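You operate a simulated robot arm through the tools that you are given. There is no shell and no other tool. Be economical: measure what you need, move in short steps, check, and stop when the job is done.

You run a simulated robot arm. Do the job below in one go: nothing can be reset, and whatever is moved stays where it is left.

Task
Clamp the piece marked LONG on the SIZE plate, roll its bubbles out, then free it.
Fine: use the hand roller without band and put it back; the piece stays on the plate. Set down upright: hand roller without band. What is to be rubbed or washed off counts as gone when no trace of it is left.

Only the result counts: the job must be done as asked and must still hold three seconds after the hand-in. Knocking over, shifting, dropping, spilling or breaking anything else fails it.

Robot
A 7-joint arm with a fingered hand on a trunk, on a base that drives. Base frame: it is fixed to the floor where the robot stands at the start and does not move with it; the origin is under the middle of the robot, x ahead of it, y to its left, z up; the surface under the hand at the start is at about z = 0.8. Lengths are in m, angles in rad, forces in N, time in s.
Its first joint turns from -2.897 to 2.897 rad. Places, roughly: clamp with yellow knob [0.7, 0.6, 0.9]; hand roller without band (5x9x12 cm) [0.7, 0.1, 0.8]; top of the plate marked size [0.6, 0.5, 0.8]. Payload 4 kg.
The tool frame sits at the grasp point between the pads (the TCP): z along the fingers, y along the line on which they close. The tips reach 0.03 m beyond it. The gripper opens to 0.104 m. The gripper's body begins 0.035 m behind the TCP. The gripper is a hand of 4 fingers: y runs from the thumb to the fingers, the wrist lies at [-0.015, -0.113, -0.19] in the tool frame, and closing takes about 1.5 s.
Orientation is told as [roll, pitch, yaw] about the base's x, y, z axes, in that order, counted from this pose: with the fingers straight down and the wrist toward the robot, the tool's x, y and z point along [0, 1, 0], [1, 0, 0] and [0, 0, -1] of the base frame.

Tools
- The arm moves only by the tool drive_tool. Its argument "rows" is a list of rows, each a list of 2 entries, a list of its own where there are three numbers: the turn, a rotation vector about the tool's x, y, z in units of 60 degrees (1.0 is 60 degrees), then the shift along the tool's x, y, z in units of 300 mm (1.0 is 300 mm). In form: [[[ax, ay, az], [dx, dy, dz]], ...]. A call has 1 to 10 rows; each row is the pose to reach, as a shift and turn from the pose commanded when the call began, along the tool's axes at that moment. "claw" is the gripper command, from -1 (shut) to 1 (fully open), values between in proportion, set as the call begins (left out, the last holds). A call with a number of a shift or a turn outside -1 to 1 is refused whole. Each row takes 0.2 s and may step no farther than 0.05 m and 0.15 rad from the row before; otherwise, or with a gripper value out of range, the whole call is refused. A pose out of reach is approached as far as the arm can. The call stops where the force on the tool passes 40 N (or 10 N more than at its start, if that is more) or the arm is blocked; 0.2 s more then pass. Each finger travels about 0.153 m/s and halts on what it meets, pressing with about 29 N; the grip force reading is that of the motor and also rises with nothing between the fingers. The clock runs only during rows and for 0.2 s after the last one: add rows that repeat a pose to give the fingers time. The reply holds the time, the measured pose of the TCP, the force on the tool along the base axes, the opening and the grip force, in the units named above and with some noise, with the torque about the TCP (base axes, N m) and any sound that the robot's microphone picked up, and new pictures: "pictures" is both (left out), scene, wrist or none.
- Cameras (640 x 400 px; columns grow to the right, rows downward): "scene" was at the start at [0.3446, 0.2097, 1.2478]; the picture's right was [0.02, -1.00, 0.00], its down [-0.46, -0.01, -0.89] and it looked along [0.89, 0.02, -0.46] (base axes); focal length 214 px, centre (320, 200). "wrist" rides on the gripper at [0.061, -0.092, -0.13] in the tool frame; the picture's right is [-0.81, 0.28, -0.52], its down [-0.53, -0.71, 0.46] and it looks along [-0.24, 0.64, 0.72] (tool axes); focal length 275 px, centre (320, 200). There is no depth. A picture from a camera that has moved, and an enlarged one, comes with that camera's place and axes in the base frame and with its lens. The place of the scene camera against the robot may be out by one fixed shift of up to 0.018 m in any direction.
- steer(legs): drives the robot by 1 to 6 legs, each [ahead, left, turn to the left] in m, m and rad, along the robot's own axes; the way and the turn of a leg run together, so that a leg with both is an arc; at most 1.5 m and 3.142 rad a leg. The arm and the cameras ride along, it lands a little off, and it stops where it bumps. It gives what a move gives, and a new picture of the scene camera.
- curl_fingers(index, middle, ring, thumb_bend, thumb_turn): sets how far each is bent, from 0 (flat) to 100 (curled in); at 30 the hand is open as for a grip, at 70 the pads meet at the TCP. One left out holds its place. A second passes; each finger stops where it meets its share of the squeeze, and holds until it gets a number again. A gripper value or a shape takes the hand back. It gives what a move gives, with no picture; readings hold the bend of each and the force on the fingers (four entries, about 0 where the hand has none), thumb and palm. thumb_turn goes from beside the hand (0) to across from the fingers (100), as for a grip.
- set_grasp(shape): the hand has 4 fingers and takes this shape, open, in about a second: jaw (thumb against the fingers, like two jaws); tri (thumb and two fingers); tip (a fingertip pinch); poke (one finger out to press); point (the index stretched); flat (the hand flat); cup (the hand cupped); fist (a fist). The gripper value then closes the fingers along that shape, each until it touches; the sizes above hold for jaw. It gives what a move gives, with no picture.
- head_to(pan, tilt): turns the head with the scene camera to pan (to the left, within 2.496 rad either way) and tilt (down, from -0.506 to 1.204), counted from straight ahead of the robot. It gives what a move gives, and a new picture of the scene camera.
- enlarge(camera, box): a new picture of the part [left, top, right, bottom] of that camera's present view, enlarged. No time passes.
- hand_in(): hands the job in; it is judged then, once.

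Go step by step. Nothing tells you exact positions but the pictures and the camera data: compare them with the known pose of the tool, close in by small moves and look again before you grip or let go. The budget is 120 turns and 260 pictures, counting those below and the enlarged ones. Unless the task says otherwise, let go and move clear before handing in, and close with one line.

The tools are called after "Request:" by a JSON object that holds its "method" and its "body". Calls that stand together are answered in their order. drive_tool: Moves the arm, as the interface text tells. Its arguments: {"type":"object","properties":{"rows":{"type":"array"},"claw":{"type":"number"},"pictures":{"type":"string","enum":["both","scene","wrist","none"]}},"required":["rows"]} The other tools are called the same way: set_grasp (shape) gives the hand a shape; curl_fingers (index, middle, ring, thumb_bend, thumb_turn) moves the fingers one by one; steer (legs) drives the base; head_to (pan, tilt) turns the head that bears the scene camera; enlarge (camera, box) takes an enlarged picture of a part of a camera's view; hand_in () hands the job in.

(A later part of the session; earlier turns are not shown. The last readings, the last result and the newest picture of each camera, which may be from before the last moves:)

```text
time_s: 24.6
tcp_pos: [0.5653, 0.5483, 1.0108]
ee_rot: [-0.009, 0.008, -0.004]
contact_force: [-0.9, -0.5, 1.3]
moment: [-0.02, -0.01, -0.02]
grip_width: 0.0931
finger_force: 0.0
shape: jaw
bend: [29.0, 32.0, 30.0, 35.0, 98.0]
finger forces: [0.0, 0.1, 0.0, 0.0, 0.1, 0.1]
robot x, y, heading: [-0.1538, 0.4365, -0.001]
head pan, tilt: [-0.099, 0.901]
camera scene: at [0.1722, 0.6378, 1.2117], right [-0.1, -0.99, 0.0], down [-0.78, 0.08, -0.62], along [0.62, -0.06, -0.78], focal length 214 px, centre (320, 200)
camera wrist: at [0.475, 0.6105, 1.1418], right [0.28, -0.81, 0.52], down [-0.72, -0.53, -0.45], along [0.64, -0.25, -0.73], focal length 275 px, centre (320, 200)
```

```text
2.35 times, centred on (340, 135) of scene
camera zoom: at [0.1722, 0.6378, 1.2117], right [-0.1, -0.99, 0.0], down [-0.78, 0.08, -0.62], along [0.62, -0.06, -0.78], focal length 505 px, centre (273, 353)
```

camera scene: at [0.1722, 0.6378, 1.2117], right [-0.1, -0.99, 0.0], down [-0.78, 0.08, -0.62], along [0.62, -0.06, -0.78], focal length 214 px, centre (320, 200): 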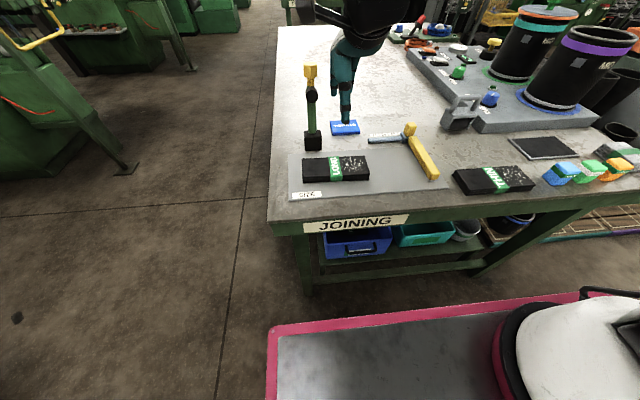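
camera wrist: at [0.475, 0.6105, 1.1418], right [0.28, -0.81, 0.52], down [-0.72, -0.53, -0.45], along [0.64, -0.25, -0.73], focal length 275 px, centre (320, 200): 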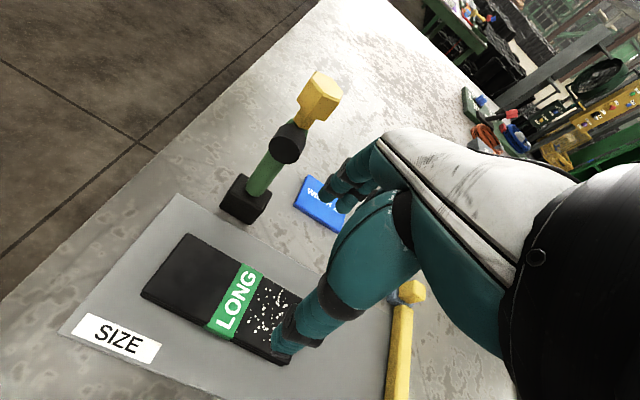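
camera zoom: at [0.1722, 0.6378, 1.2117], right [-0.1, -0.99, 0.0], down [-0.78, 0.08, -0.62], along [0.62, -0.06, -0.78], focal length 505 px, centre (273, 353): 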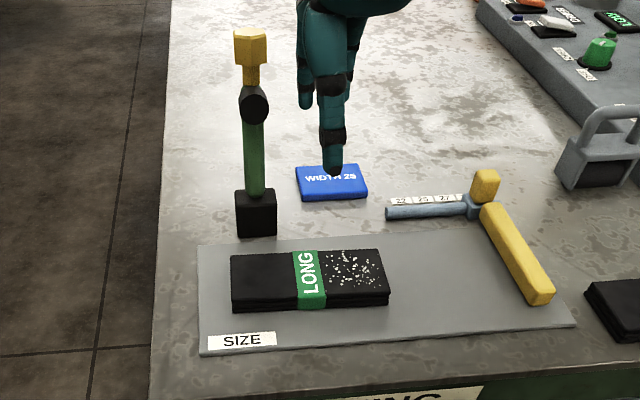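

LONG lies flat on the plate. Next I shut the hand, go over the knob (≈(0.685, 0.60), top ≈ 1.035) and come down behind it.

Request:
{"method": "drive_tool", "body": {"rows": [[[0, 0, 0], [0.05, 0, -0.12]], [[0, 0, 0], [0.12, 0, -0.24]], [[0, 0, 0], [0.17, 0, -0.36]], [[0, 0, 0], [0.17, 0.15, -0.38]], [[0, 0, 0], [0.17, 0.3, -0.38]], [[0, 0, 0], [0.17, 0.45, -0.38]], [[0, 0, 0], [0.17, 0.59, -0.38]], [[0, 0, 0], [0.17, 0.59, -0.38]]], "claw": -1}}

Request:
{"method": "enlarge", "body": {"camera": "scene", "box": [260, 30, 420, 160]}}

```text
time_s: 26.4
tcp_pos: [0.7431, 0.5979, 1.1184]
ee_rot: [-0.007, 0.009, -0.003]
contact_force: [-1.2, -0.3, 0.1]
moment: [0.0, -0.06, -0.02]
grip_width: 0.0
finger_force: 29.3
shape: jaw
bend: [70.0, 70.0, 70.0, 46.0, 100.0]
finger forces: [0.0, 0.1, 0.0, 0.0, 0.0, 0.0]
robot x, y, heading: [-0.1554, 0.4414, -0.008]
head pan, tilt: [-0.099, 0.901]
camera scene: at [0.1721, 0.6378, 1.2117], right [-0.1, -0.99, 0.0], down [-0.78, 0.08, -0.62], along [0.62, -0.06, -0.78], focal length 214 px, centre (320, 200)
camera wrist: at [0.6534, 0.6609, 1.2501], right [0.28, -0.81, 0.52], down [-0.72, -0.53, -0.45], along [0.64, -0.25, -0.73], focal length 275 px, centre (320, 200)
```

scene: 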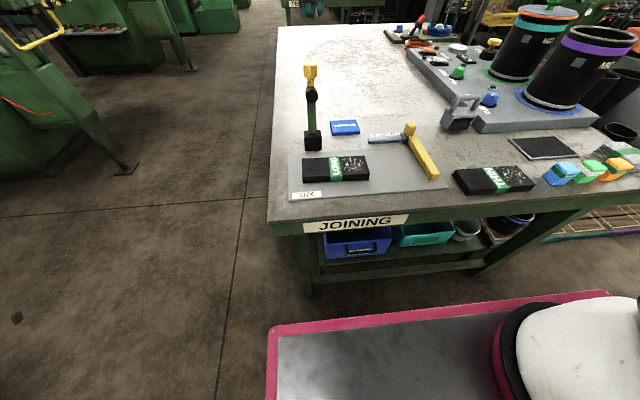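
wrist: 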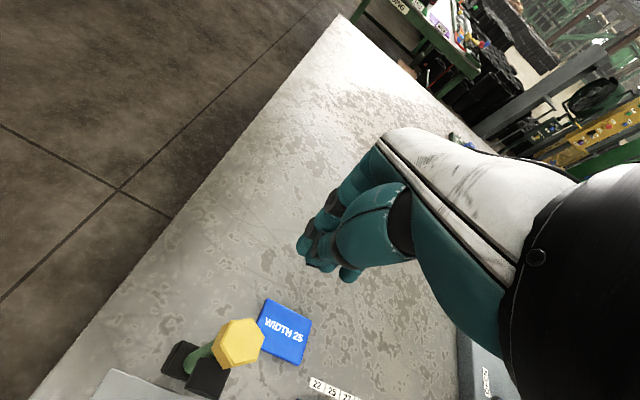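

```text
3.08 times, centred on (340, 95) of scene
camera zoom: at [0.1721, 0.6378, 1.2117], right [-0.1, -0.99, 0.0], down [-0.78, 0.08, -0.62], along [0.62, -0.06, -0.78], focal length 660 px, centre (258, 523)
```

zoom: 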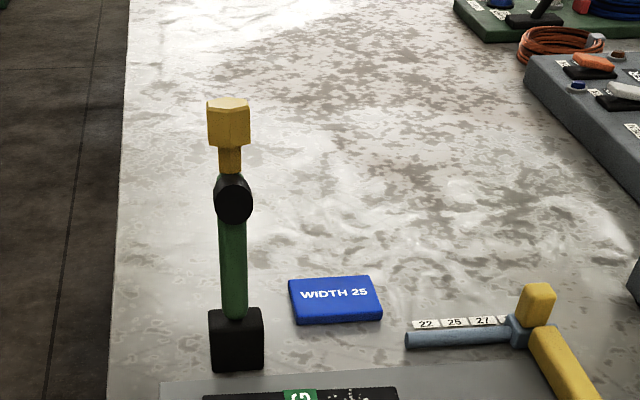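

The closed fingers are behind and above the knob. I descend behind it with the head tilted up to watch.

Request:
{"method": "drive_tool", "body": {"rows": [[[0, 0, 0], [0.01, 0.01, 0.15]], [[0, 0, 0], [0.01, 0.01, 0.25]], [[0, 0, 0], [0.01, 0.01, 0.31]], [[0, 0, 0], [0.01, 0.01, 0.31]]], "pictures": "wrist"}}

Request:
{"method": "head_to", "body": {"pan": -0.1, "tilt": 0.65}}

Request:
{"method": "enlarge", "body": {"camera": "scene", "box": [240, 80, 440, 230]}}

```text
time_s: 27.4
tcp_pos: [0.7439, 0.6006, 1.0254]
ee_rot: [-0.009, 0.008, -0.004]
contact_force: [-0.8, -0.4, -0.3]
moment: [-0.02, 0.0, 0.0]
grip_width: 0.0
finger_force: 28.9
shape: jaw
bend: [70.0, 70.0, 70.0, 46.0, 100.0]
finger forces: [0.0, 0.0, 0.0, 0.1, 0.0, 0.1]
robot x, y, heading: [-0.1575, 0.4349, -0.008]
head pan, tilt: [-0.099, 0.901]
camera wrist: at [0.6544, 0.6635, 1.1576], right [0.28, -0.81, 0.52], down [-0.72, -0.53, -0.45], along [0.64, -0.25, -0.73], focal length 275 px, centre (320, 200)
```

wrist: 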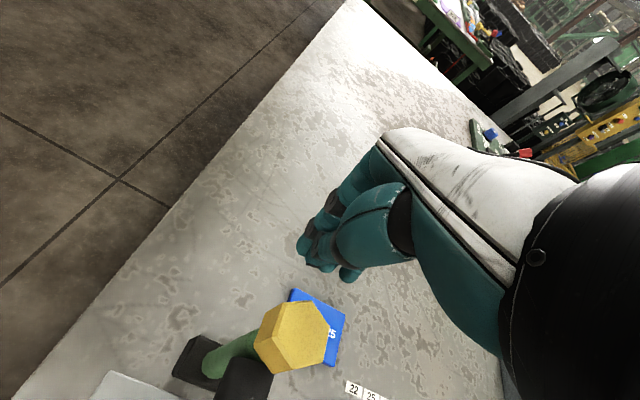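

```text
time_s: 28.1
tcp_pos: [0.7447, 0.6017, 1.0269]
ee_rot: [-0.006, 0.009, -0.001]
contact_force: [0.1, 0.8, -0.3]
moment: [-0.01, 0.01, -0.01]
grip_width: 0.0
finger_force: 29.0
shape: jaw
bend: [70.0, 70.0, 70.0, 46.0, 100.0]
finger forces: [0.0, 0.0, 0.0, 0.0, 0.1, 0.0]
robot x, y, heading: [-0.159, 0.4381, -0.004]
head pan, tilt: [-0.099, 0.649]
camera scene: at [0.1834, 0.6367, 1.2321], right [-0.1, -0.99, 0.0], down [-0.6, 0.06, -0.8], along [0.79, -0.08, -0.61], focal length 214 px, centre (320, 200)
```

scene: 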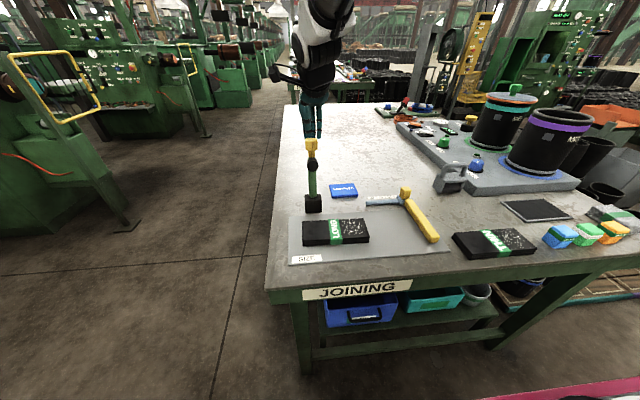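

```text
2.67 times, centred on (340, 155) of scene
camera zoom: at [0.1834, 0.6367, 1.2321], right [-0.1, -0.99, 0.0], down [-0.6, 0.06, -0.8], along [0.79, -0.08, -0.61], focal length 572 px, centre (267, 320)
```

zoom: 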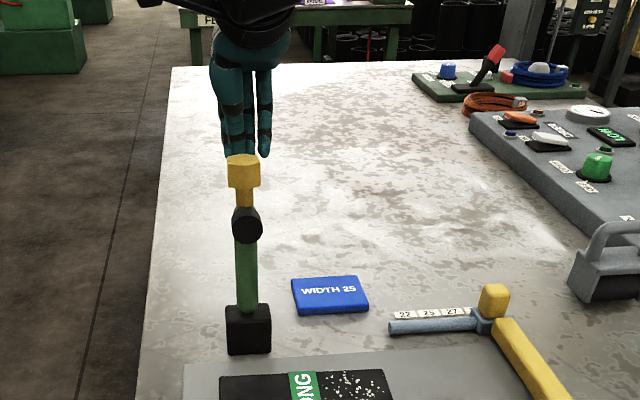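

The fingers are behind the knob. I now push it toward the robot along its arc, halfway first.

Request:
{"method": "drive_tool", "body": {"rows": [[[0, 0, 0], [0, 0, 0.04]], [[0, 0, 0], [0, -0.073, 0.04]], [[0, 0, 0], [0, -0.147, 0.04]], [[0, 0, 0], [0, -0.223, 0.047]], [[0, 0, 0], [0, -0.297, 0.05]], [[0, 0, 0], [0, -0.367, 0.063]], [[0, 0, 0], [0, -0.433, 0.093]], [[0, 0, 0], [0, -0.495, 0.127]]]}}

Request:
{"method": "enlarge", "body": {"camera": "scene", "box": [240, 80, 440, 270]}}

```text
time_s: 29.9
tcp_pos: [0.598, 0.6, 0.9892]
ee_rot: [-0.008, 0.009, -0.005]
contact_force: [-0.4, 0.5, -0.6]
moment: [0.03, 0.02, 0.05]
grip_width: 0.0
finger_force: 29.3
shape: jaw
bend: [70.0, 70.0, 70.0, 46.0, 100.0]
finger forces: [0.1, 0.0, 0.0, 0.0, 0.1, 0.0]
robot x, y, heading: [-0.1583, 0.4387, -0.005]
head pan, tilt: [-0.099, 0.649]
camera scene: at [0.1835, 0.6366, 1.2322], right [-0.1, -0.99, 0.0], down [-0.6, 0.06, -0.8], along [0.79, -0.08, -0.6], focal length 214 px, centre (320, 200)
camera wrist: at [0.5068, 0.6627, 1.1203], right [0.28, -0.81, 0.52], down [-0.72, -0.53, -0.45], along [0.64, -0.25, -0.73], focal length 275 px, centre (320, 200)
```

scene: 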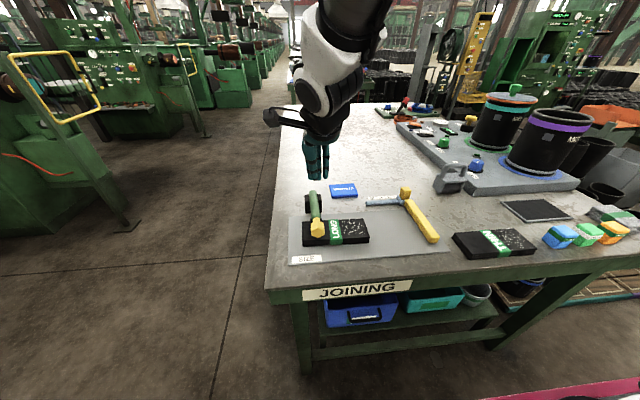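
wrist: 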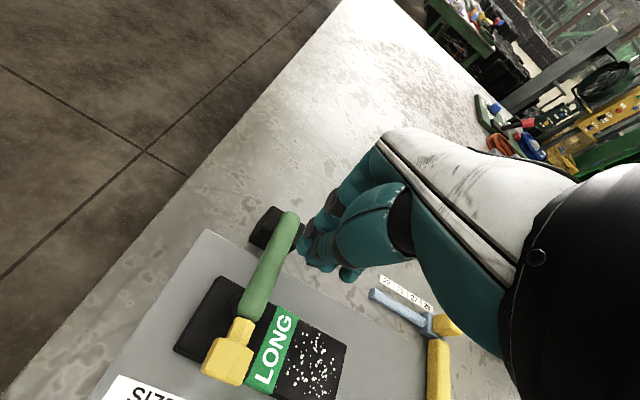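

```text
2.11 times, centred on (340, 175) of scene
camera zoom: at [0.1835, 0.6366, 1.2322], right [-0.1, -0.99, 0.0], down [-0.6, 0.06, -0.8], along [0.79, -0.08, -0.6], focal length 452 px, centre (278, 253)
```

zoom: 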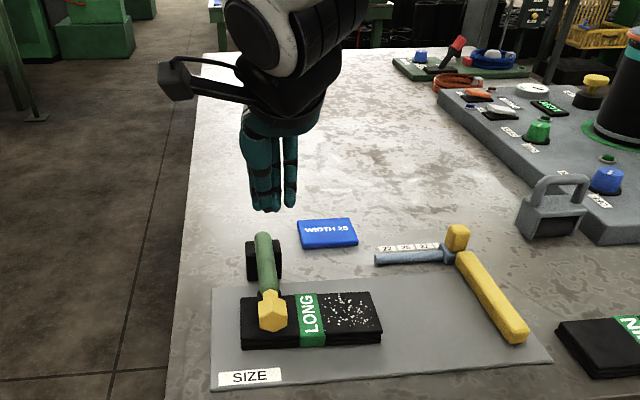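

The lever swung down by itself onto the piece. I'll press lightly on it above the pad to make sure it is home.

Request:
{"method": "drive_tool", "body": {"rows": [[[0, 0, 0], [0, -0.1, 0.1]], [[0, 0, 0], [0, -0.1, 0.2]], [[0, 0, 0], [0, -0.1, 0.25]], [[0, 0, 0], [0, -0.1, 0.275]], [[0, 0, 0], [0, -0.1, 0.3]], [[0, 0, 0], [0, -0.1, 0.32]], [[0, 0, 0], [0, -0.1, 0.34]]]}}

Request:
{"method": "enlarge", "body": {"camera": "scene", "box": [260, 130, 420, 270]}}

```text
time_s: 31.3
tcp_pos: [0.5689, 0.5999, 0.9021]
ee_rot: [0.003, -0.002, -0.004]
contact_force: [-5.8, -3.0, 19.1]
moment: [-0.05, 0.17, -0.03]
grip_width: 0.0
finger_force: 29.2
shape: jaw
bend: [70.0, 70.0, 70.0, 46.0, 100.0]
finger forces: [0.0, 0.1, 0.0, 0.0, 0.1, 0.0]
robot x, y, heading: [-0.156, 0.4396, -0.001]
head pan, tilt: [-0.099, 0.649]
stopped in row 6: the force on the tool passed its limit at 50 N (the readings are from after the stop); the commanded pose is now the measured one
camera scene: at [0.1826, 0.6364, 1.2324], right [-0.1, -0.99, 0.0], down [-0.6, 0.06, -0.8], along [0.79, -0.08, -0.6], focal length 214 px, centre (320, 200)
camera wrist: at [0.4773, 0.6628, 1.0326], right [0.27, -0.81, 0.52], down [-0.72, -0.53, -0.46], along [0.65, -0.25, -0.72], focal length 275 px, centre (320, 200)
```

scene: 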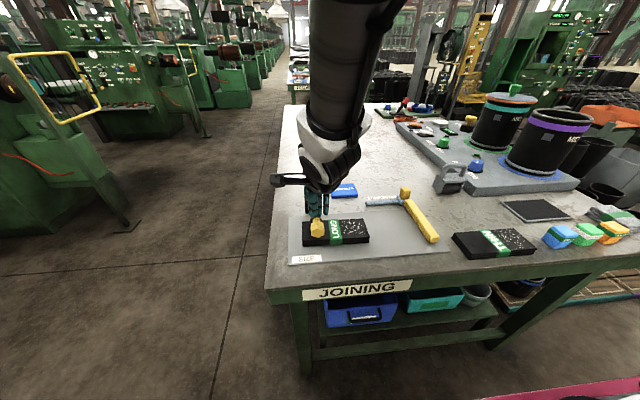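
wrist: 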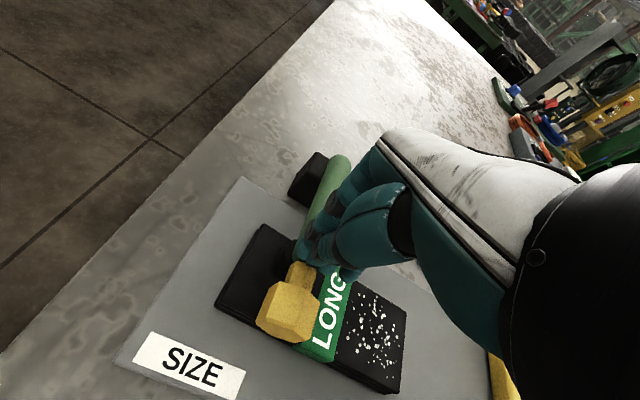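

```text
2.86 times, centred on (340, 200) of scene
camera zoom: at [0.1826, 0.6364, 1.2324], right [-0.1, -0.99, 0.0], down [-0.6, 0.06, -0.8], along [0.79, -0.08, -0.6], focal length 613 px, centre (263, 200)
```

zoom: 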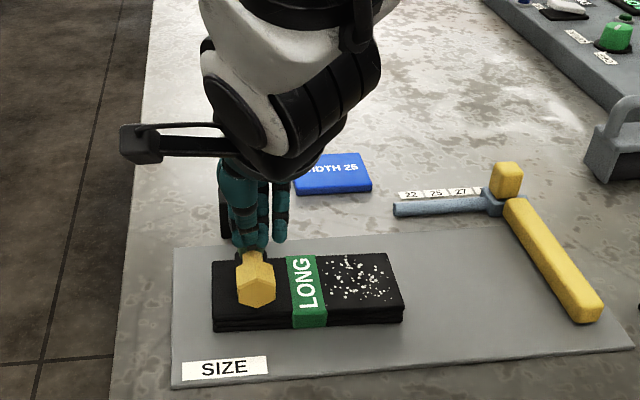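

The clamp is solid. I rise, open the hand, and drive right toward the roller.

Request:
{"method": "drive_tool", "body": {"rows": [[[0, 0, 0], [0, 0, -0.1]], [[0, 0, 0], [0, 0, -0.25]], [[0, 0, 0], [-0.05, 0, -0.4]], [[0, 0, 0], [-0.1, 0, -0.5]], [[0, 0, 0], [-0.1, 0, -0.5]]], "pictures": "none"}}

Request:
{"method": "steer", "body": {"legs": [[0, -0.3, 0]]}}

Request:
{"method": "drive_tool", "body": {"rows": [[[0, 0, 0], [-0.1, 0.05, 0]], [[0, 0, 0], [-0.2, 0.1, 0]], [[0, 0, 0], [-0.3, 0.15, 0]], [[0, 0, 0], [-0.42, 0.2, 0]], [[0, 0, 0], [-0.42, 0.25, 0]], [[0, 0, 0], [-0.42, 0.25, 0]]], "claw": 1}}

```text
time_s: 32.5
tcp_pos: [0.5679, 0.5702, 1.0496]
ee_rot: [0.001, 0.001, -0.005]
contact_force: [1.0, -0.8, 0.9]
moment: [-0.02, 0.01, 0.0]
grip_width: 0.0002
finger_force: 28.7
shape: jaw
bend: [70.0, 70.0, 70.0, 46.0, 100.0]
finger forces: [0.0, 0.0, 0.0, 0.0, 0.0, 0.1]
robot x, y, heading: [-0.1572, 0.4353, -0.003]
head pan, tilt: [-0.099, 0.649]
```

```text
time_s: 34.6
tcp_pos: [0.5666, 0.2706, 1.0497]
ee_rot: [0.002, 0.0, -0.007]
contact_force: [-0.4, -0.2, -0.2]
moment: [-0.03, 0.01, 0.03]
grip_width: 0.0
finger_force: 28.8
shape: jaw
bend: [70.0, 70.0, 70.0, 46.0, 100.0]
finger forces: [0.0, 0.0, 0.0, 0.1, 0.0, 0.0]
robot x, y, heading: [-0.1587, 0.1408, -0.007]
head pan, tilt: [-0.099, 0.649]
camera scene: at [0.1826, 0.3387, 1.2322], right [-0.1, -0.99, 0.0], down [-0.6, 0.06, -0.8], along [0.79, -0.08, -0.6], focal length 214 px, centre (320, 200)
```

scene: 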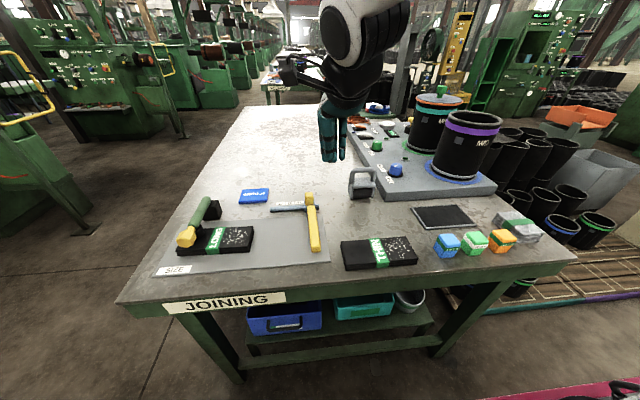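

```text
time_s: 36.0
tcp_pos: [0.6404, 0.1438, 1.0502]
ee_rot: [0.002, 0.0, -0.007]
contact_force: [-0.4, -0.4, -0.4]
moment: [-0.01, 0.0, 0.01]
grip_width: 0.1034
finger_force: 0.0
shape: jaw
bend: [30.0, 30.0, 30.0, 30.0, 98.0]
finger forces: [0.0, 0.0, 0.1, 0.0, 0.0, 0.1]
robot x, y, heading: [-0.1579, 0.1359, -0.011]
head pan, tilt: [-0.099, 0.649]
camera scene: at [0.1826, 0.3386, 1.2322], right [-0.1, -0.99, 0.0], down [-0.6, 0.06, -0.8], along [0.79, -0.08, -0.6], focal length 214 px, centre (320, 200)
camera wrist: at [0.5496, 0.2067, 1.1811], right [0.27, -0.81, 0.52], down [-0.72, -0.53, -0.46], along [0.64, -0.25, -0.72], focal length 275 px, centre (320, 200)
```

scene: 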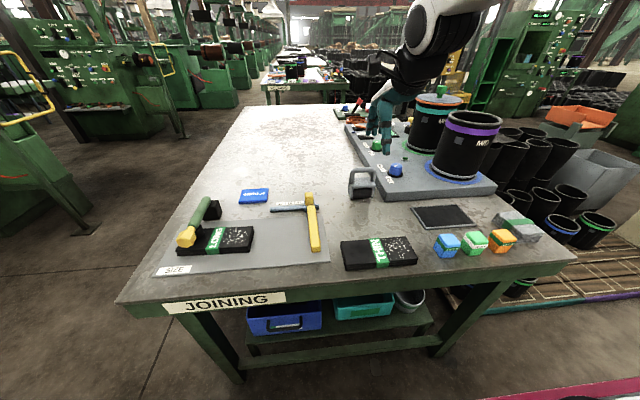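
wrist: 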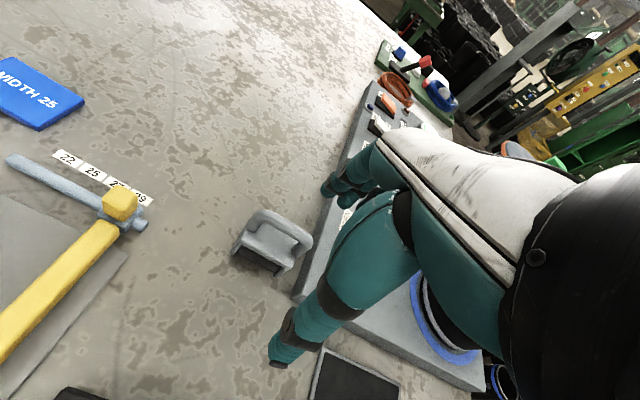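

Request:
{"method": "enlarge", "body": {"camera": "wrist", "box": [200, 180, 340, 290]}}

Request:
{"method": "enlarge", "body": {"camera": "scene", "box": [320, 140, 420, 220]}}

Request:
{"method": "enlarge", "body": {"camera": "scene", "box": [150, 170, 340, 290]}}

```text
3.64 times, centred on (270, 235) of wrist
camera zoom: at [0.5496, 0.2067, 1.1811], right [0.27, -0.81, 0.52], down [-0.72, -0.53, -0.46], along [0.64, -0.25, -0.72], focal length 1001 px, centre (502, 73)
```

zoom: 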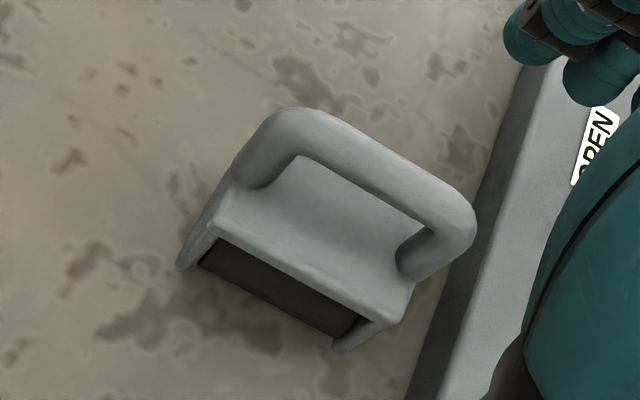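

```text
5.00 times, centred on (370, 180) of scene
camera zoom: at [0.1826, 0.3386, 1.2322], right [-0.1, -0.99, 0.0], down [-0.6, 0.06, -0.8], along [0.79, -0.08, -0.6], focal length 1072 px, centre (70, 300)
```

zoom: 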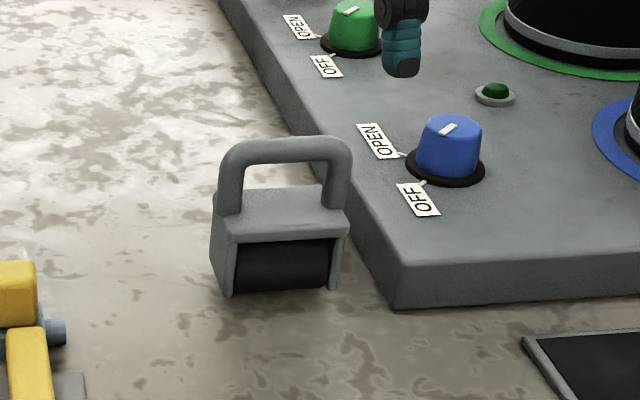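

```text
3.33 times, centred on (245, 230) of scene
camera zoom: at [0.1826, 0.3386, 1.2322], right [-0.1, -0.99, 0.0], down [-0.6, 0.06, -0.8], along [0.79, -0.08, -0.6], focal length 715 px, centre (570, 100)
```

zoom: 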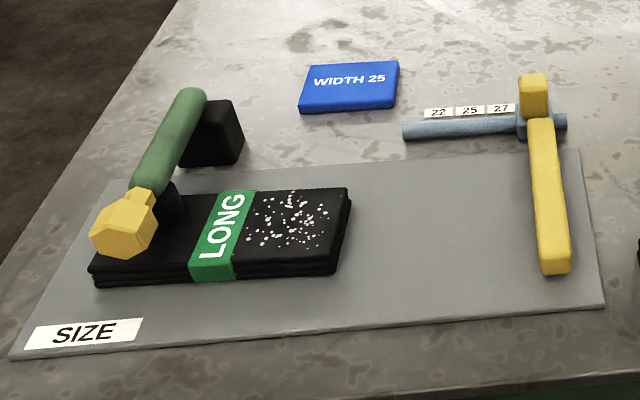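

The roller's handle bar is at about (0.724, 0.141), running along y, top ≈ 0.92. I move above it and check.

Request:
{"method": "drive_tool", "body": {"rows": [[[0, 0, 0], [-0.01, 0.14, 0]], [[0, 0, 0], [-0.01, 0.279, 0]], [[0, 0, 0], [-0.01, 0.279, 0.12]], [[0, 0, 0], [-0.01, 0.279, 0.24]], [[0, 0, 0], [-0.01, 0.279, 0.24]]]}}

Request:
{"method": "enlarge", "body": {"camera": "wrist", "box": [140, 150, 400, 390]}}

Request:
{"method": "enlarge", "body": {"camera": "scene", "box": [320, 110, 420, 220]}}

```text
time_s: 37.2
tcp_pos: [0.724, 0.1404, 0.9787]
ee_rot: [0.002, -0.001, -0.005]
contact_force: [0.1, 0.4, 0.1]
moment: [0.01, 0.03, 0.0]
grip_width: 0.1038
finger_force: 0.0
shape: jaw
bend: [30.0, 30.0, 30.0, 30.0, 98.0]
finger forces: [0.1, 0.0, 0.0, 0.1, 0.1, 0.0]
robot x, y, heading: [-0.1572, 0.1411, -0.0]
head pan, tilt: [-0.099, 0.649]
camera scene: at [0.1826, 0.3386, 1.2322], right [-0.1, -0.99, 0.0], down [-0.6, 0.06, -0.8], along [0.79, -0.08, -0.6], focal length 214 px, centre (320, 200)
camera wrist: at [0.6333, 0.2024, 1.1084], right [0.27, -0.81, 0.52], down [-0.72, -0.53, -0.46], along [0.64, -0.25, -0.72], focal length 275 px, centre (320, 200)
```

scene: 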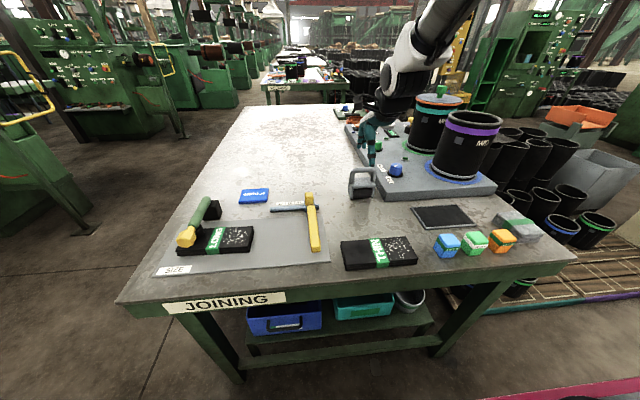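
wrist: 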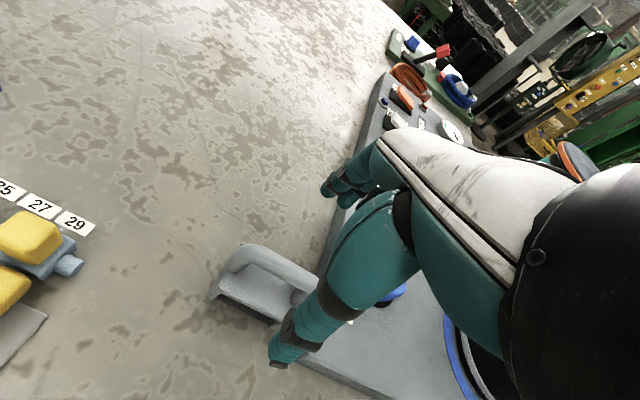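

```text
1.67 times, centred on (270, 270) of wrist
camera zoom: at [0.6333, 0.2024, 1.1084], right [0.27, -0.81, 0.52], down [-0.72, -0.53, -0.46], along [0.64, -0.25, -0.72], focal length 459 px, centre (403, 83)
```

zoom: 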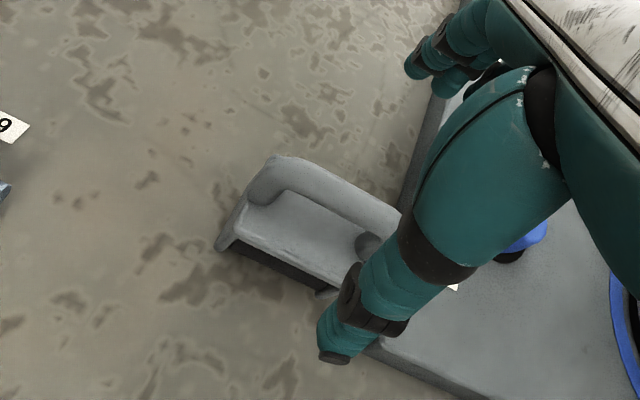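

```text
3.64 times, centred on (370, 165) of scene
camera zoom: at [0.1826, 0.3386, 1.2322], right [-0.1, -0.99, 0.0], down [-0.6, 0.06, -0.8], along [0.79, -0.08, -0.6], focal length 780 px, centre (138, 327)
```

zoom: 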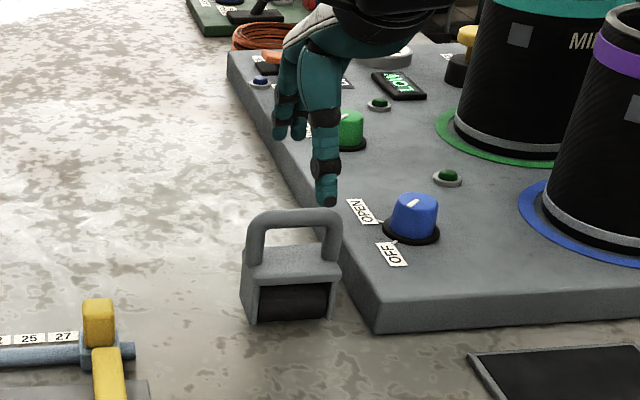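

Alignment looks right. I descend over the bar and close.

Request:
{"method": "drive_tool", "body": {"rows": [[[0, 0, 0], [0, 0, 0.1]], [[0, 0, 0], [0, 0, 0.2]], [[0, 0, 0], [0, 0, 0.285]], [[0, 0, 0], [0, 0, 0.285]]], "pictures": "wrist"}}

Request:
{"method": "enlarge", "body": {"camera": "scene", "box": [320, 130, 420, 220]}}

```text
time_s: 38.2
tcp_pos: [0.7242, 0.1433, 0.8914]
ee_rot: [0.003, -0.001, -0.008]
contact_force: [-0.5, -0.2, -0.2]
moment: [0.01, -0.01, 0.04]
grip_width: 0.1037
finger_force: 0.0
shape: jaw
bend: [30.0, 30.0, 30.0, 30.0, 98.0]
finger forces: [0.0, 0.0, 0.0, 0.0, 0.1, 0.1]
robot x, y, heading: [-0.1565, 0.1408, -0.008]
head pan, tilt: [-0.099, 0.649]
camera wrist: at [0.6329, 0.2056, 1.0233], right [0.27, -0.81, 0.52], down [-0.72, -0.53, -0.46], along [0.64, -0.25, -0.72], focal length 275 px, centre (320, 200)
```

wrist: 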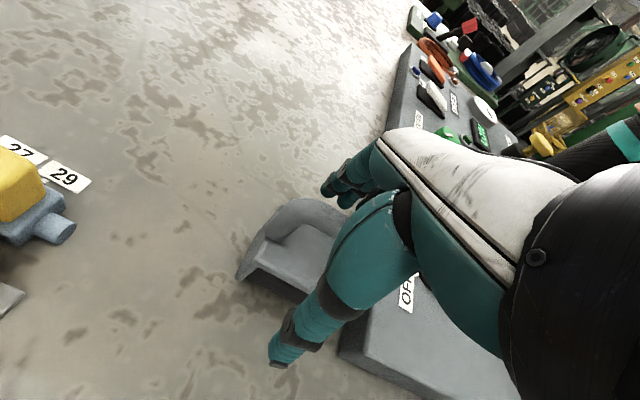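

```text
4.44 times, centred on (370, 175) of scene
camera zoom: at [0.1827, 0.3386, 1.2322], right [-0.1, -0.99, 0.0], down [-0.6, 0.06, -0.8], along [0.79, -0.08, -0.6], focal length 953 px, centre (98, 311)
```

zoom: 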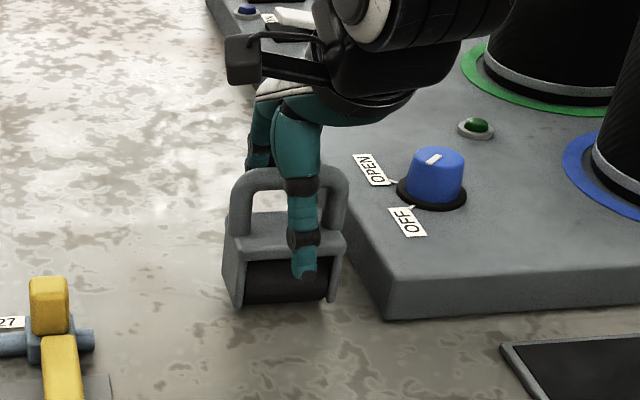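

Request:
{"method": "drive_tool", "body": {"rows": [[[0, 0, 0], [0.012, 0, -0.015]], [[0, 0, 0], [0.012, 0, -0.015]], [[0, 0, 0], [0.012, 0, -0.015]], [[0, 0, 0], [0.012, 0, -0.015]], [[0, 0, 0], [0.012, 0, -0.015]], [[0, 0, 0], [0.012, 0, -0.015]], [[0, 0, 0], [0.012, 0, -0.015]], [[0, 0, 0], [0.012, 0, -0.015]]], "claw": -1, "pictures": "wrist"}}

Request:
{"method": "enlarge", "body": {"camera": "scene", "box": [320, 130, 420, 220]}}

```text
time_s: 40.0
tcp_pos: [0.7244, 0.1454, 0.8966]
ee_rot: [0.001, 0.001, -0.007]
contact_force: [0.0, -0.4, 0.0]
moment: [0.0, -0.03, 0.0]
grip_width: 0.0001
finger_force: 29.1
shape: jaw
bend: [69.0, 70.0, 70.0, 64.0, 100.0]
finger forces: [5.6, 0.2, 2.6, 0.0, 9.1, 0.1]
robot x, y, heading: [-0.1613, 0.1395, -0.004]
head pan, tilt: [-0.099, 0.649]
camera wrist: at [0.6331, 0.2084, 1.0281], right [0.27, -0.81, 0.52], down [-0.72, -0.53, -0.46], along [0.64, -0.25, -0.72], focal length 275 px, centre (320, 200)
```

wrist: 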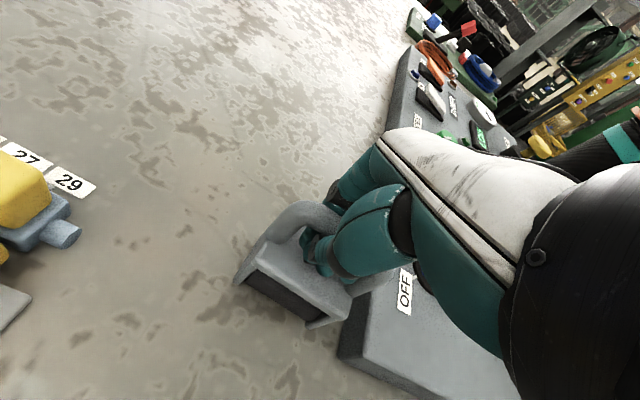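

```text
4.44 times, centred on (370, 175) of scene
camera zoom: at [0.1827, 0.3386, 1.2321], right [-0.1, -0.99, 0.0], down [-0.6, 0.06, -0.8], along [0.79, -0.08, -0.6], focal length 953 px, centre (98, 311)
```

zoom: 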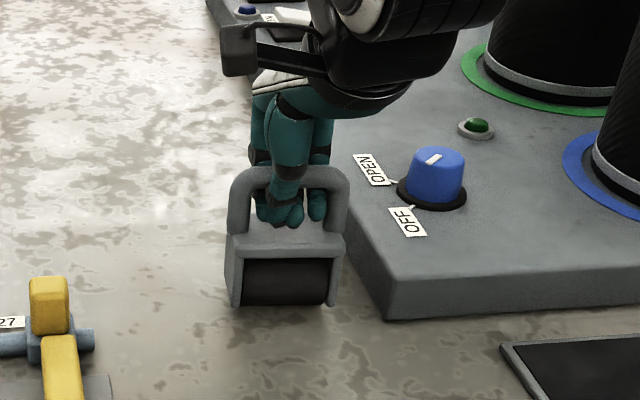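

The fingers closed under the bar, hooking it rather than pinching it. I reopen, rise about 1.2 cm and pinch the bar itself.

Request:
{"method": "drive_tool", "body": {"rows": [[[0, 0, 0], [0, 0, 0]], [[0, 0, 0], [0, 0, 0]], [[0, 0, 0], [0, 0, 0]], [[0, 0, 0], [0, 0, 0]], [[0, 0, 0], [0, 0, -0.02]], [[0, 0, 0], [0, 0, -0.045]], [[0, 0, 0], [0, 0, -0.045]]], "claw": 0.2, "pictures": "none"}}

Request:
{"method": "drive_tool", "body": {"rows": [[[0, 0, 0], [0, 0, 0]], [[0, 0, 0], [0, 0, 0]], [[0, 0, 0], [0, 0, 0]], [[0, 0, 0], [0, 0, 0]], [[0, 0, 0], [0, 0, 0]], [[0, 0, 0], [0, 0, 0]]], "claw": -1, "pictures": "wrist"}}

Request:
{"method": "enlarge", "body": {"camera": "scene", "box": [320, 130, 420, 220]}}

```text
time_s: 41.6
tcp_pos: [0.7239, 0.1465, 0.9096]
ee_rot: [0.002, 0.001, -0.006]
contact_force: [0.0, -0.3, 0.7]
moment: [0.0, 0.0, 0.01]
grip_width: 0.0621
finger_force: 0.1
shape: jaw
bend: [29.0, 41.0, 37.0, 65.0, 100.0]
finger forces: [0.0, 0.1, 0.1, 0.0, 0.0, 0.0]
robot x, y, heading: [-0.1616, 0.1382, -0.002]
head pan, tilt: [-0.099, 0.649]
```

```text
time_s: 43.0
tcp_pos: [0.7242, 0.1458, 0.9091]
ee_rot: [0.004, -0.001, -0.006]
contact_force: [0.8, 0.2, -1.3]
moment: [0.0, 0.02, -0.02]
grip_width: 0.0031
finger_force: 29.4
shape: jaw
bend: [72.0, 70.0, 70.0, 75.0, 100.0]
finger forces: [15.9, 4.6, 2.3, 0.0, 22.6, 0.1]
robot x, y, heading: [-0.1562, 0.1422, -0.003]
head pan, tilt: [-0.099, 0.649]
camera wrist: at [0.6334, 0.2079, 1.0412], right [0.27, -0.81, 0.52], down [-0.72, -0.53, -0.46], along [0.64, -0.25, -0.72], focal length 275 px, centre (320, 200)
```

wrist: 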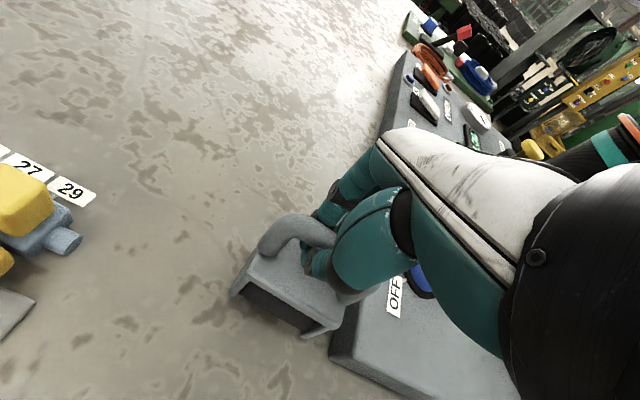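

```text
4.44 times, centred on (370, 175) of scene
camera zoom: at [0.1827, 0.3386, 1.2321], right [-0.1, -0.99, 0.0], down [-0.6, 0.06, -0.8], along [0.79, -0.08, -0.6], focal length 953 px, centre (98, 311)
```

zoom: 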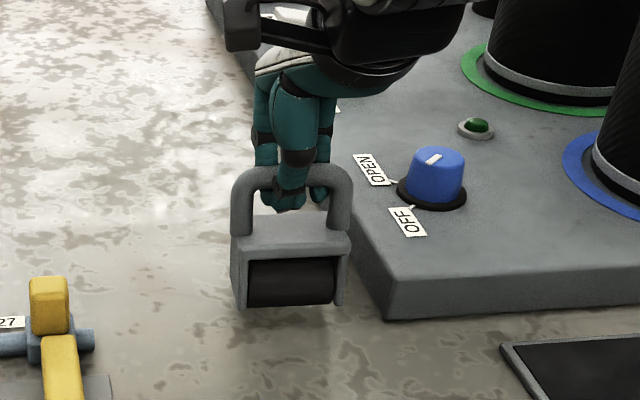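

The grip still closes below the bar. I open again, look at how the roller stands, and rise another centimetre.

Request:
{"method": "drive_tool", "body": {"rows": [[[0, 0, 0], [0, 0, 0]], [[0, 0, 0], [0, 0, 0]], [[0, 0, 0], [0, 0, 0]], [[0, 0, 0], [0, 0, 0]], [[0, 0, 0], [0, 0, 0]], [[0, 0, 0], [0, 0, -0.025]], [[0, 0, 0], [0, 0, -0.05]], [[0, 0, 0], [0, 0, -0.05]]], "claw": 0.6, "pictures": "wrist"}}

Request:
{"method": "enlarge", "body": {"camera": "scene", "box": [320, 130, 420, 220]}}

Request:
{"method": "enlarge", "body": {"camera": "wrist", "box": [200, 150, 400, 350]}}

```text
time_s: 44.8
tcp_pos: [0.7252, 0.1458, 0.9249]
ee_rot: [0.0, 0.001, -0.007]
contact_force: [0.0, -0.1, 0.1]
moment: [-0.01, 0.01, 0.01]
grip_width: 0.0831
finger_force: 0.0
shape: jaw
bend: [27.0, 34.0, 32.0, 50.0, 99.0]
finger forces: [0.0, 0.1, 0.1, 0.0, 0.1, 0.0]
robot x, y, heading: [-0.1592, 0.1414, -0.007]
head pan, tilt: [-0.099, 0.649]
camera wrist: at [0.6331, 0.2077, 1.056], right [0.27, -0.81, 0.52], down [-0.72, -0.53, -0.46], along [0.64, -0.25, -0.72], focal length 275 px, centre (320, 200)
```

wrist: 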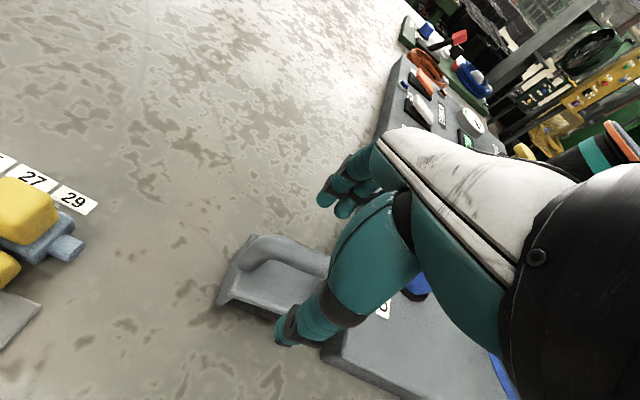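

```text
4.44 times, centred on (370, 175) of scene
camera zoom: at [0.1827, 0.3386, 1.2322], right [-0.1, -0.99, 0.0], down [-0.6, 0.06, -0.8], along [0.79, -0.08, -0.6], focal length 953 px, centre (98, 311)
```

zoom: 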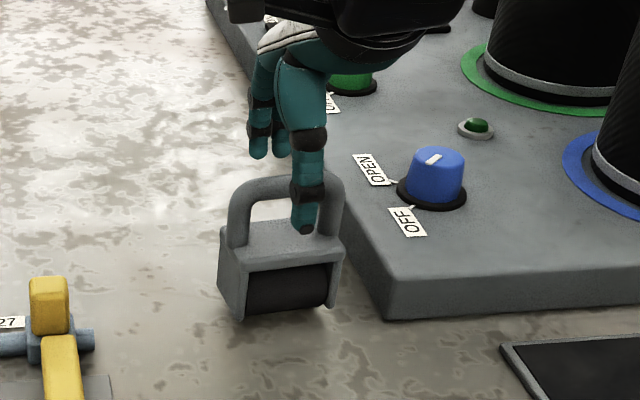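

```text
2.00 times, centred on (300, 250) of wrist
camera zoom: at [0.6331, 0.2077, 1.056], right [0.27, -0.81, 0.52], down [-0.72, -0.53, -0.46], along [0.64, -0.25, -0.72], focal length 551 px, centre (360, 100)
```

zoom: 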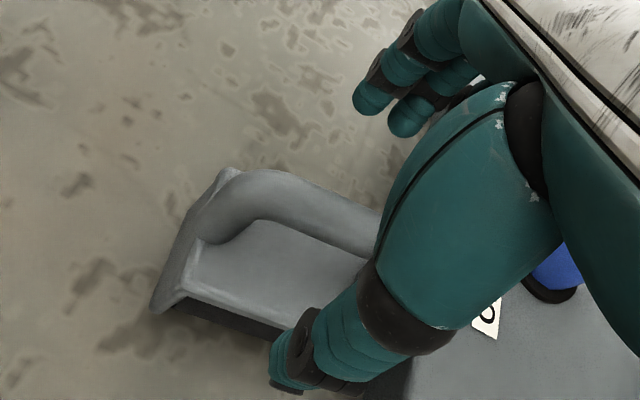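

The roller got turned about 0.13–0.17 rad CCW by the squeeze. I align the hand's yaw with the bar at about (0.718, 0.143), lower to z 0.908 and close again.

Request:
{"method": "drive_tool", "body": {"rows": [[[0, 0, -0.07], [-0.005, -0.012, 0]], [[0, 0, -0.14], [-0.01, -0.022, 0]], [[0, 0, -0.14], [-0.01, -0.022, 0.03]], [[0, 0, -0.14], [-0.01, -0.022, 0.055]], [[0, 0, -0.14], [-0.01, -0.022, 0.055]]], "pictures": "wrist"}}

Request:
{"method": "enlarge", "body": {"camera": "wrist", "box": [200, 150, 400, 350]}}

Request:
{"method": "enlarge", "body": {"camera": "scene", "box": [320, 130, 420, 220]}}

```text
time_s: 46.0
tcp_pos: [0.7176, 0.1427, 0.9087]
ee_rot: [0.003, 0.0, 0.141]
contact_force: [-0.4, 0.3, 0.2]
moment: [0.01, -0.02, 0.01]
grip_width: 0.0831
finger_force: 0.0
shape: jaw
bend: [27.0, 34.0, 32.0, 50.0, 99.0]
finger forces: [0.0, 0.1, 0.0, 0.0, 0.0, 0.0]
robot x, y, heading: [-0.1604, 0.1417, -0.002]
head pan, tilt: [-0.099, 0.649]
camera wrist: at [0.6184, 0.1909, 1.0394], right [0.38, -0.77, 0.52], down [-0.63, -0.63, -0.46], along [0.67, -0.15, -0.72], focal length 275 px, centre (320, 200)
```

wrist: 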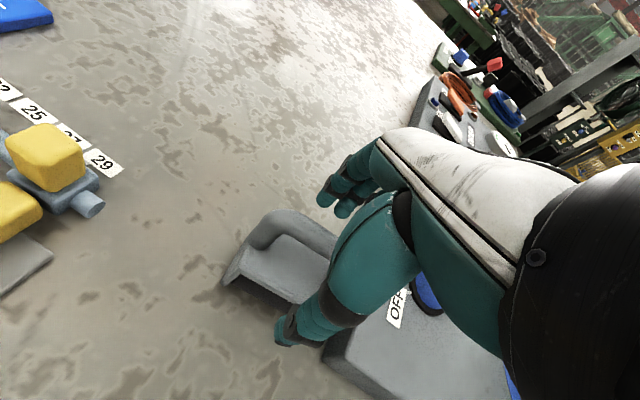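

```text
2.00 times, centred on (300, 250) of wrist
camera zoom: at [0.6184, 0.1909, 1.0394], right [0.38, -0.77, 0.52], down [-0.63, -0.63, -0.46], along [0.67, -0.15, -0.72], focal length 551 px, centre (360, 100)
```

zoom: 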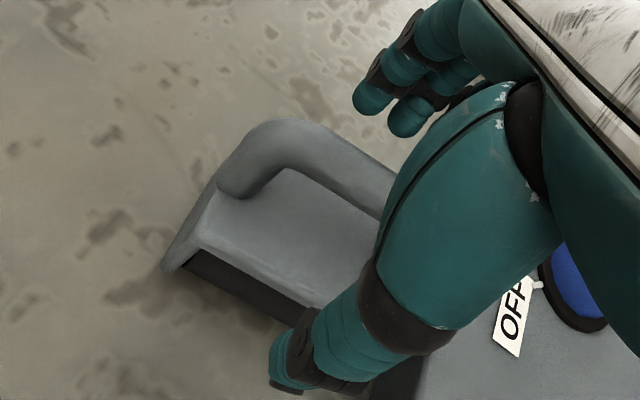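

```text
4.44 times, centred on (370, 175) of scene
camera zoom: at [0.1827, 0.3386, 1.2322], right [-0.1, -0.99, 0.0], down [-0.6, 0.06, -0.8], along [0.79, -0.08, -0.6], focal length 953 px, centre (98, 311)
```

zoom: 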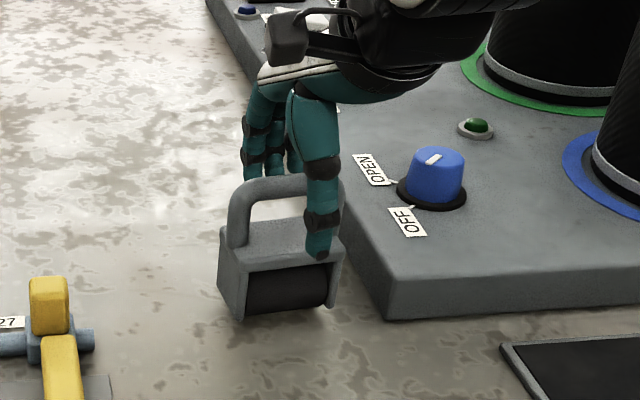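

Request:
{"method": "drive_tool", "body": {"rows": [[[0, 0, -0.03], [0.008, -0.02, 0]], [[0, 0, -0.03], [0.008, -0.02, 0]]], "pictures": "none"}}

Request:
{"method": "drive_tool", "body": {"rows": [[[0, 0, 0], [0, 0, 0]], [[0, 0, 0], [0, 0, 0]], [[0, 0, 0], [0, 0, 0]], [[0, 0, 0], [0, 0, 0]], [[0, 0, 0], [0, 0, 0]], [[0, 0, 0], [0, 0, 0]], [[0, 0, 0], [0, 0, 0]], [[0, 0, 0], [0, 0, 0]]], "claw": -1, "pictures": "wrist"}}

Request:
{"method": "enlarge", "body": {"camera": "scene", "box": [320, 130, 420, 220]}}

Request:
{"method": "enlarge", "body": {"camera": "wrist", "box": [200, 150, 400, 350]}}

```text
time_s: 46.6
tcp_pos: [0.7107, 0.1452, 0.9078]
ee_rot: [0.002, 0.0, 0.171]
contact_force: [-0.9, 0.7, 0.6]
moment: [-0.02, 0.01, 0.03]
grip_width: 0.083
finger_force: 0.0
shape: jaw
bend: [27.0, 34.0, 32.0, 50.0, 99.0]
finger forces: [0.0, 0.0, 0.0, 0.0, 0.0, 0.0]
robot x, y, heading: [-0.1587, 0.1452, -0.002]
head pan, tilt: [-0.099, 0.649]
```

```text
time_s: 48.4
tcp_pos: [0.7106, 0.1444, 0.9088]
ee_rot: [0.002, 0.001, 0.171]
contact_force: [-0.5, -0.1, -2.6]
moment: [0.03, -0.01, 0.01]
grip_width: 0.0003
finger_force: 29.5
shape: jaw
bend: [71.0, 70.0, 71.0, 73.0, 100.0]
finger forces: [10.2, 0.5, 2.6, 0.0, 25.3, 0.0]
robot x, y, heading: [-0.1583, 0.1406, -0.005]
head pan, tilt: [-0.099, 0.649]
camera wrist: at [0.6106, 0.1895, 1.0394], right [0.41, -0.75, 0.52], down [-0.61, -0.65, -0.46], along [0.68, -0.13, -0.72], focal length 275 px, centre (320, 200)
```

wrist: 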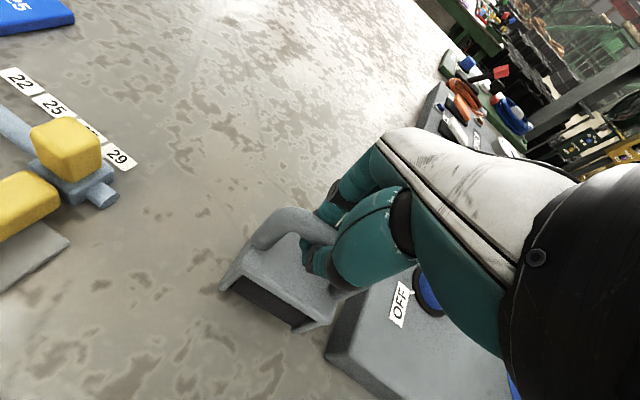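

```text
4.44 times, centred on (370, 175) of scene
camera zoom: at [0.1827, 0.3386, 1.2322], right [-0.1, -0.99, 0.0], down [-0.6, 0.06, -0.8], along [0.79, -0.08, -0.6], focal length 953 px, centre (98, 311)
```

zoom: 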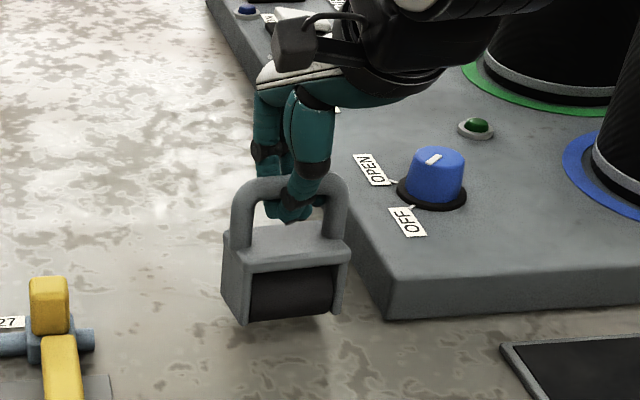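

```text
2.00 times, centred on (300, 250) of wrist
camera zoom: at [0.6106, 0.1895, 1.0394], right [0.41, -0.75, 0.52], down [-0.61, -0.65, -0.46], along [0.68, -0.13, -0.72], focal length 551 px, centre (360, 100)
```

zoom: 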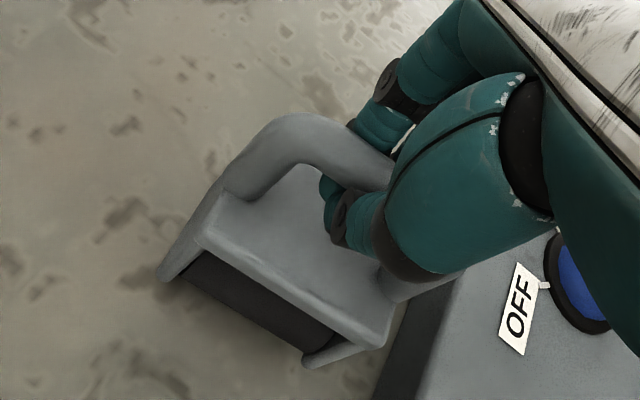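

The bar is wrapped and already taking weight. I lift and inspect how the roller hangs.

Request:
{"method": "drive_tool", "body": {"rows": [[[0, 0, 0], [0, 0, -0.03]], [[0, 0, 0], [0, 0, -0.1]], [[0, 0, 0], [0, 0, -0.2]], [[0, 0, 0], [0, 0, -0.3]], [[0, 0, 0], [0, 0, -0.3]]], "pictures": "wrist"}}

Request:
{"method": "enlarge", "body": {"camera": "scene", "box": [320, 90, 440, 200]}}

```text
time_s: 49.6
tcp_pos: [0.7099, 0.1445, 0.9998]
ee_rot: [0.002, 0.002, 0.172]
contact_force: [0.0, 0.6, -1.9]
moment: [0.02, -0.02, -0.01]
grip_width: 0.0001
finger_force: 29.2
shape: jaw
bend: [71.0, 70.0, 71.0, 73.0, 100.0]
finger forces: [10.2, 0.5, 2.7, 0.1, 25.3, 0.0]
robot x, y, heading: [-0.1592, 0.1439, -0.003]
head pan, tilt: [-0.099, 0.649]
camera wrist: at [0.6093, 0.1893, 1.1306], right [0.41, -0.75, 0.52], down [-0.61, -0.65, -0.46], along [0.68, -0.13, -0.72], focal length 275 px, centre (320, 200)
```

wrist: 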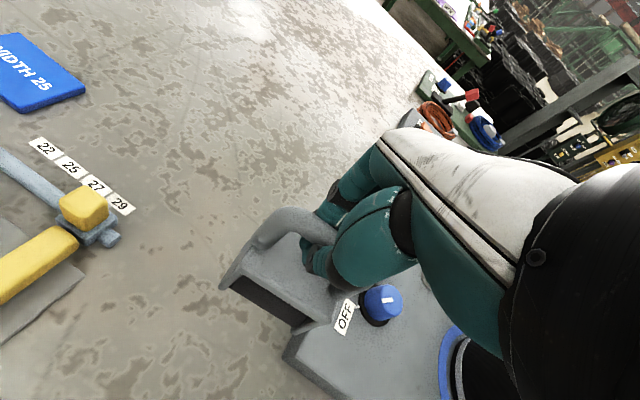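

```text
3.64 times, centred on (380, 145) of scene
camera zoom: at [0.1828, 0.3386, 1.2321], right [-0.1, -0.99, 0.0], down [-0.6, 0.06, -0.8], along [0.79, -0.08, -0.6], focal length 780 px, centre (102, 400)
```

zoom: 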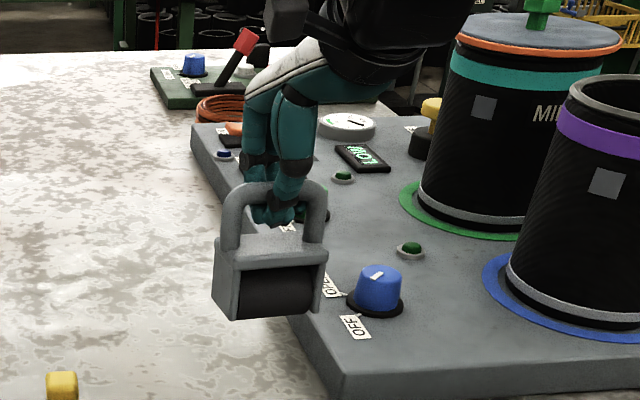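

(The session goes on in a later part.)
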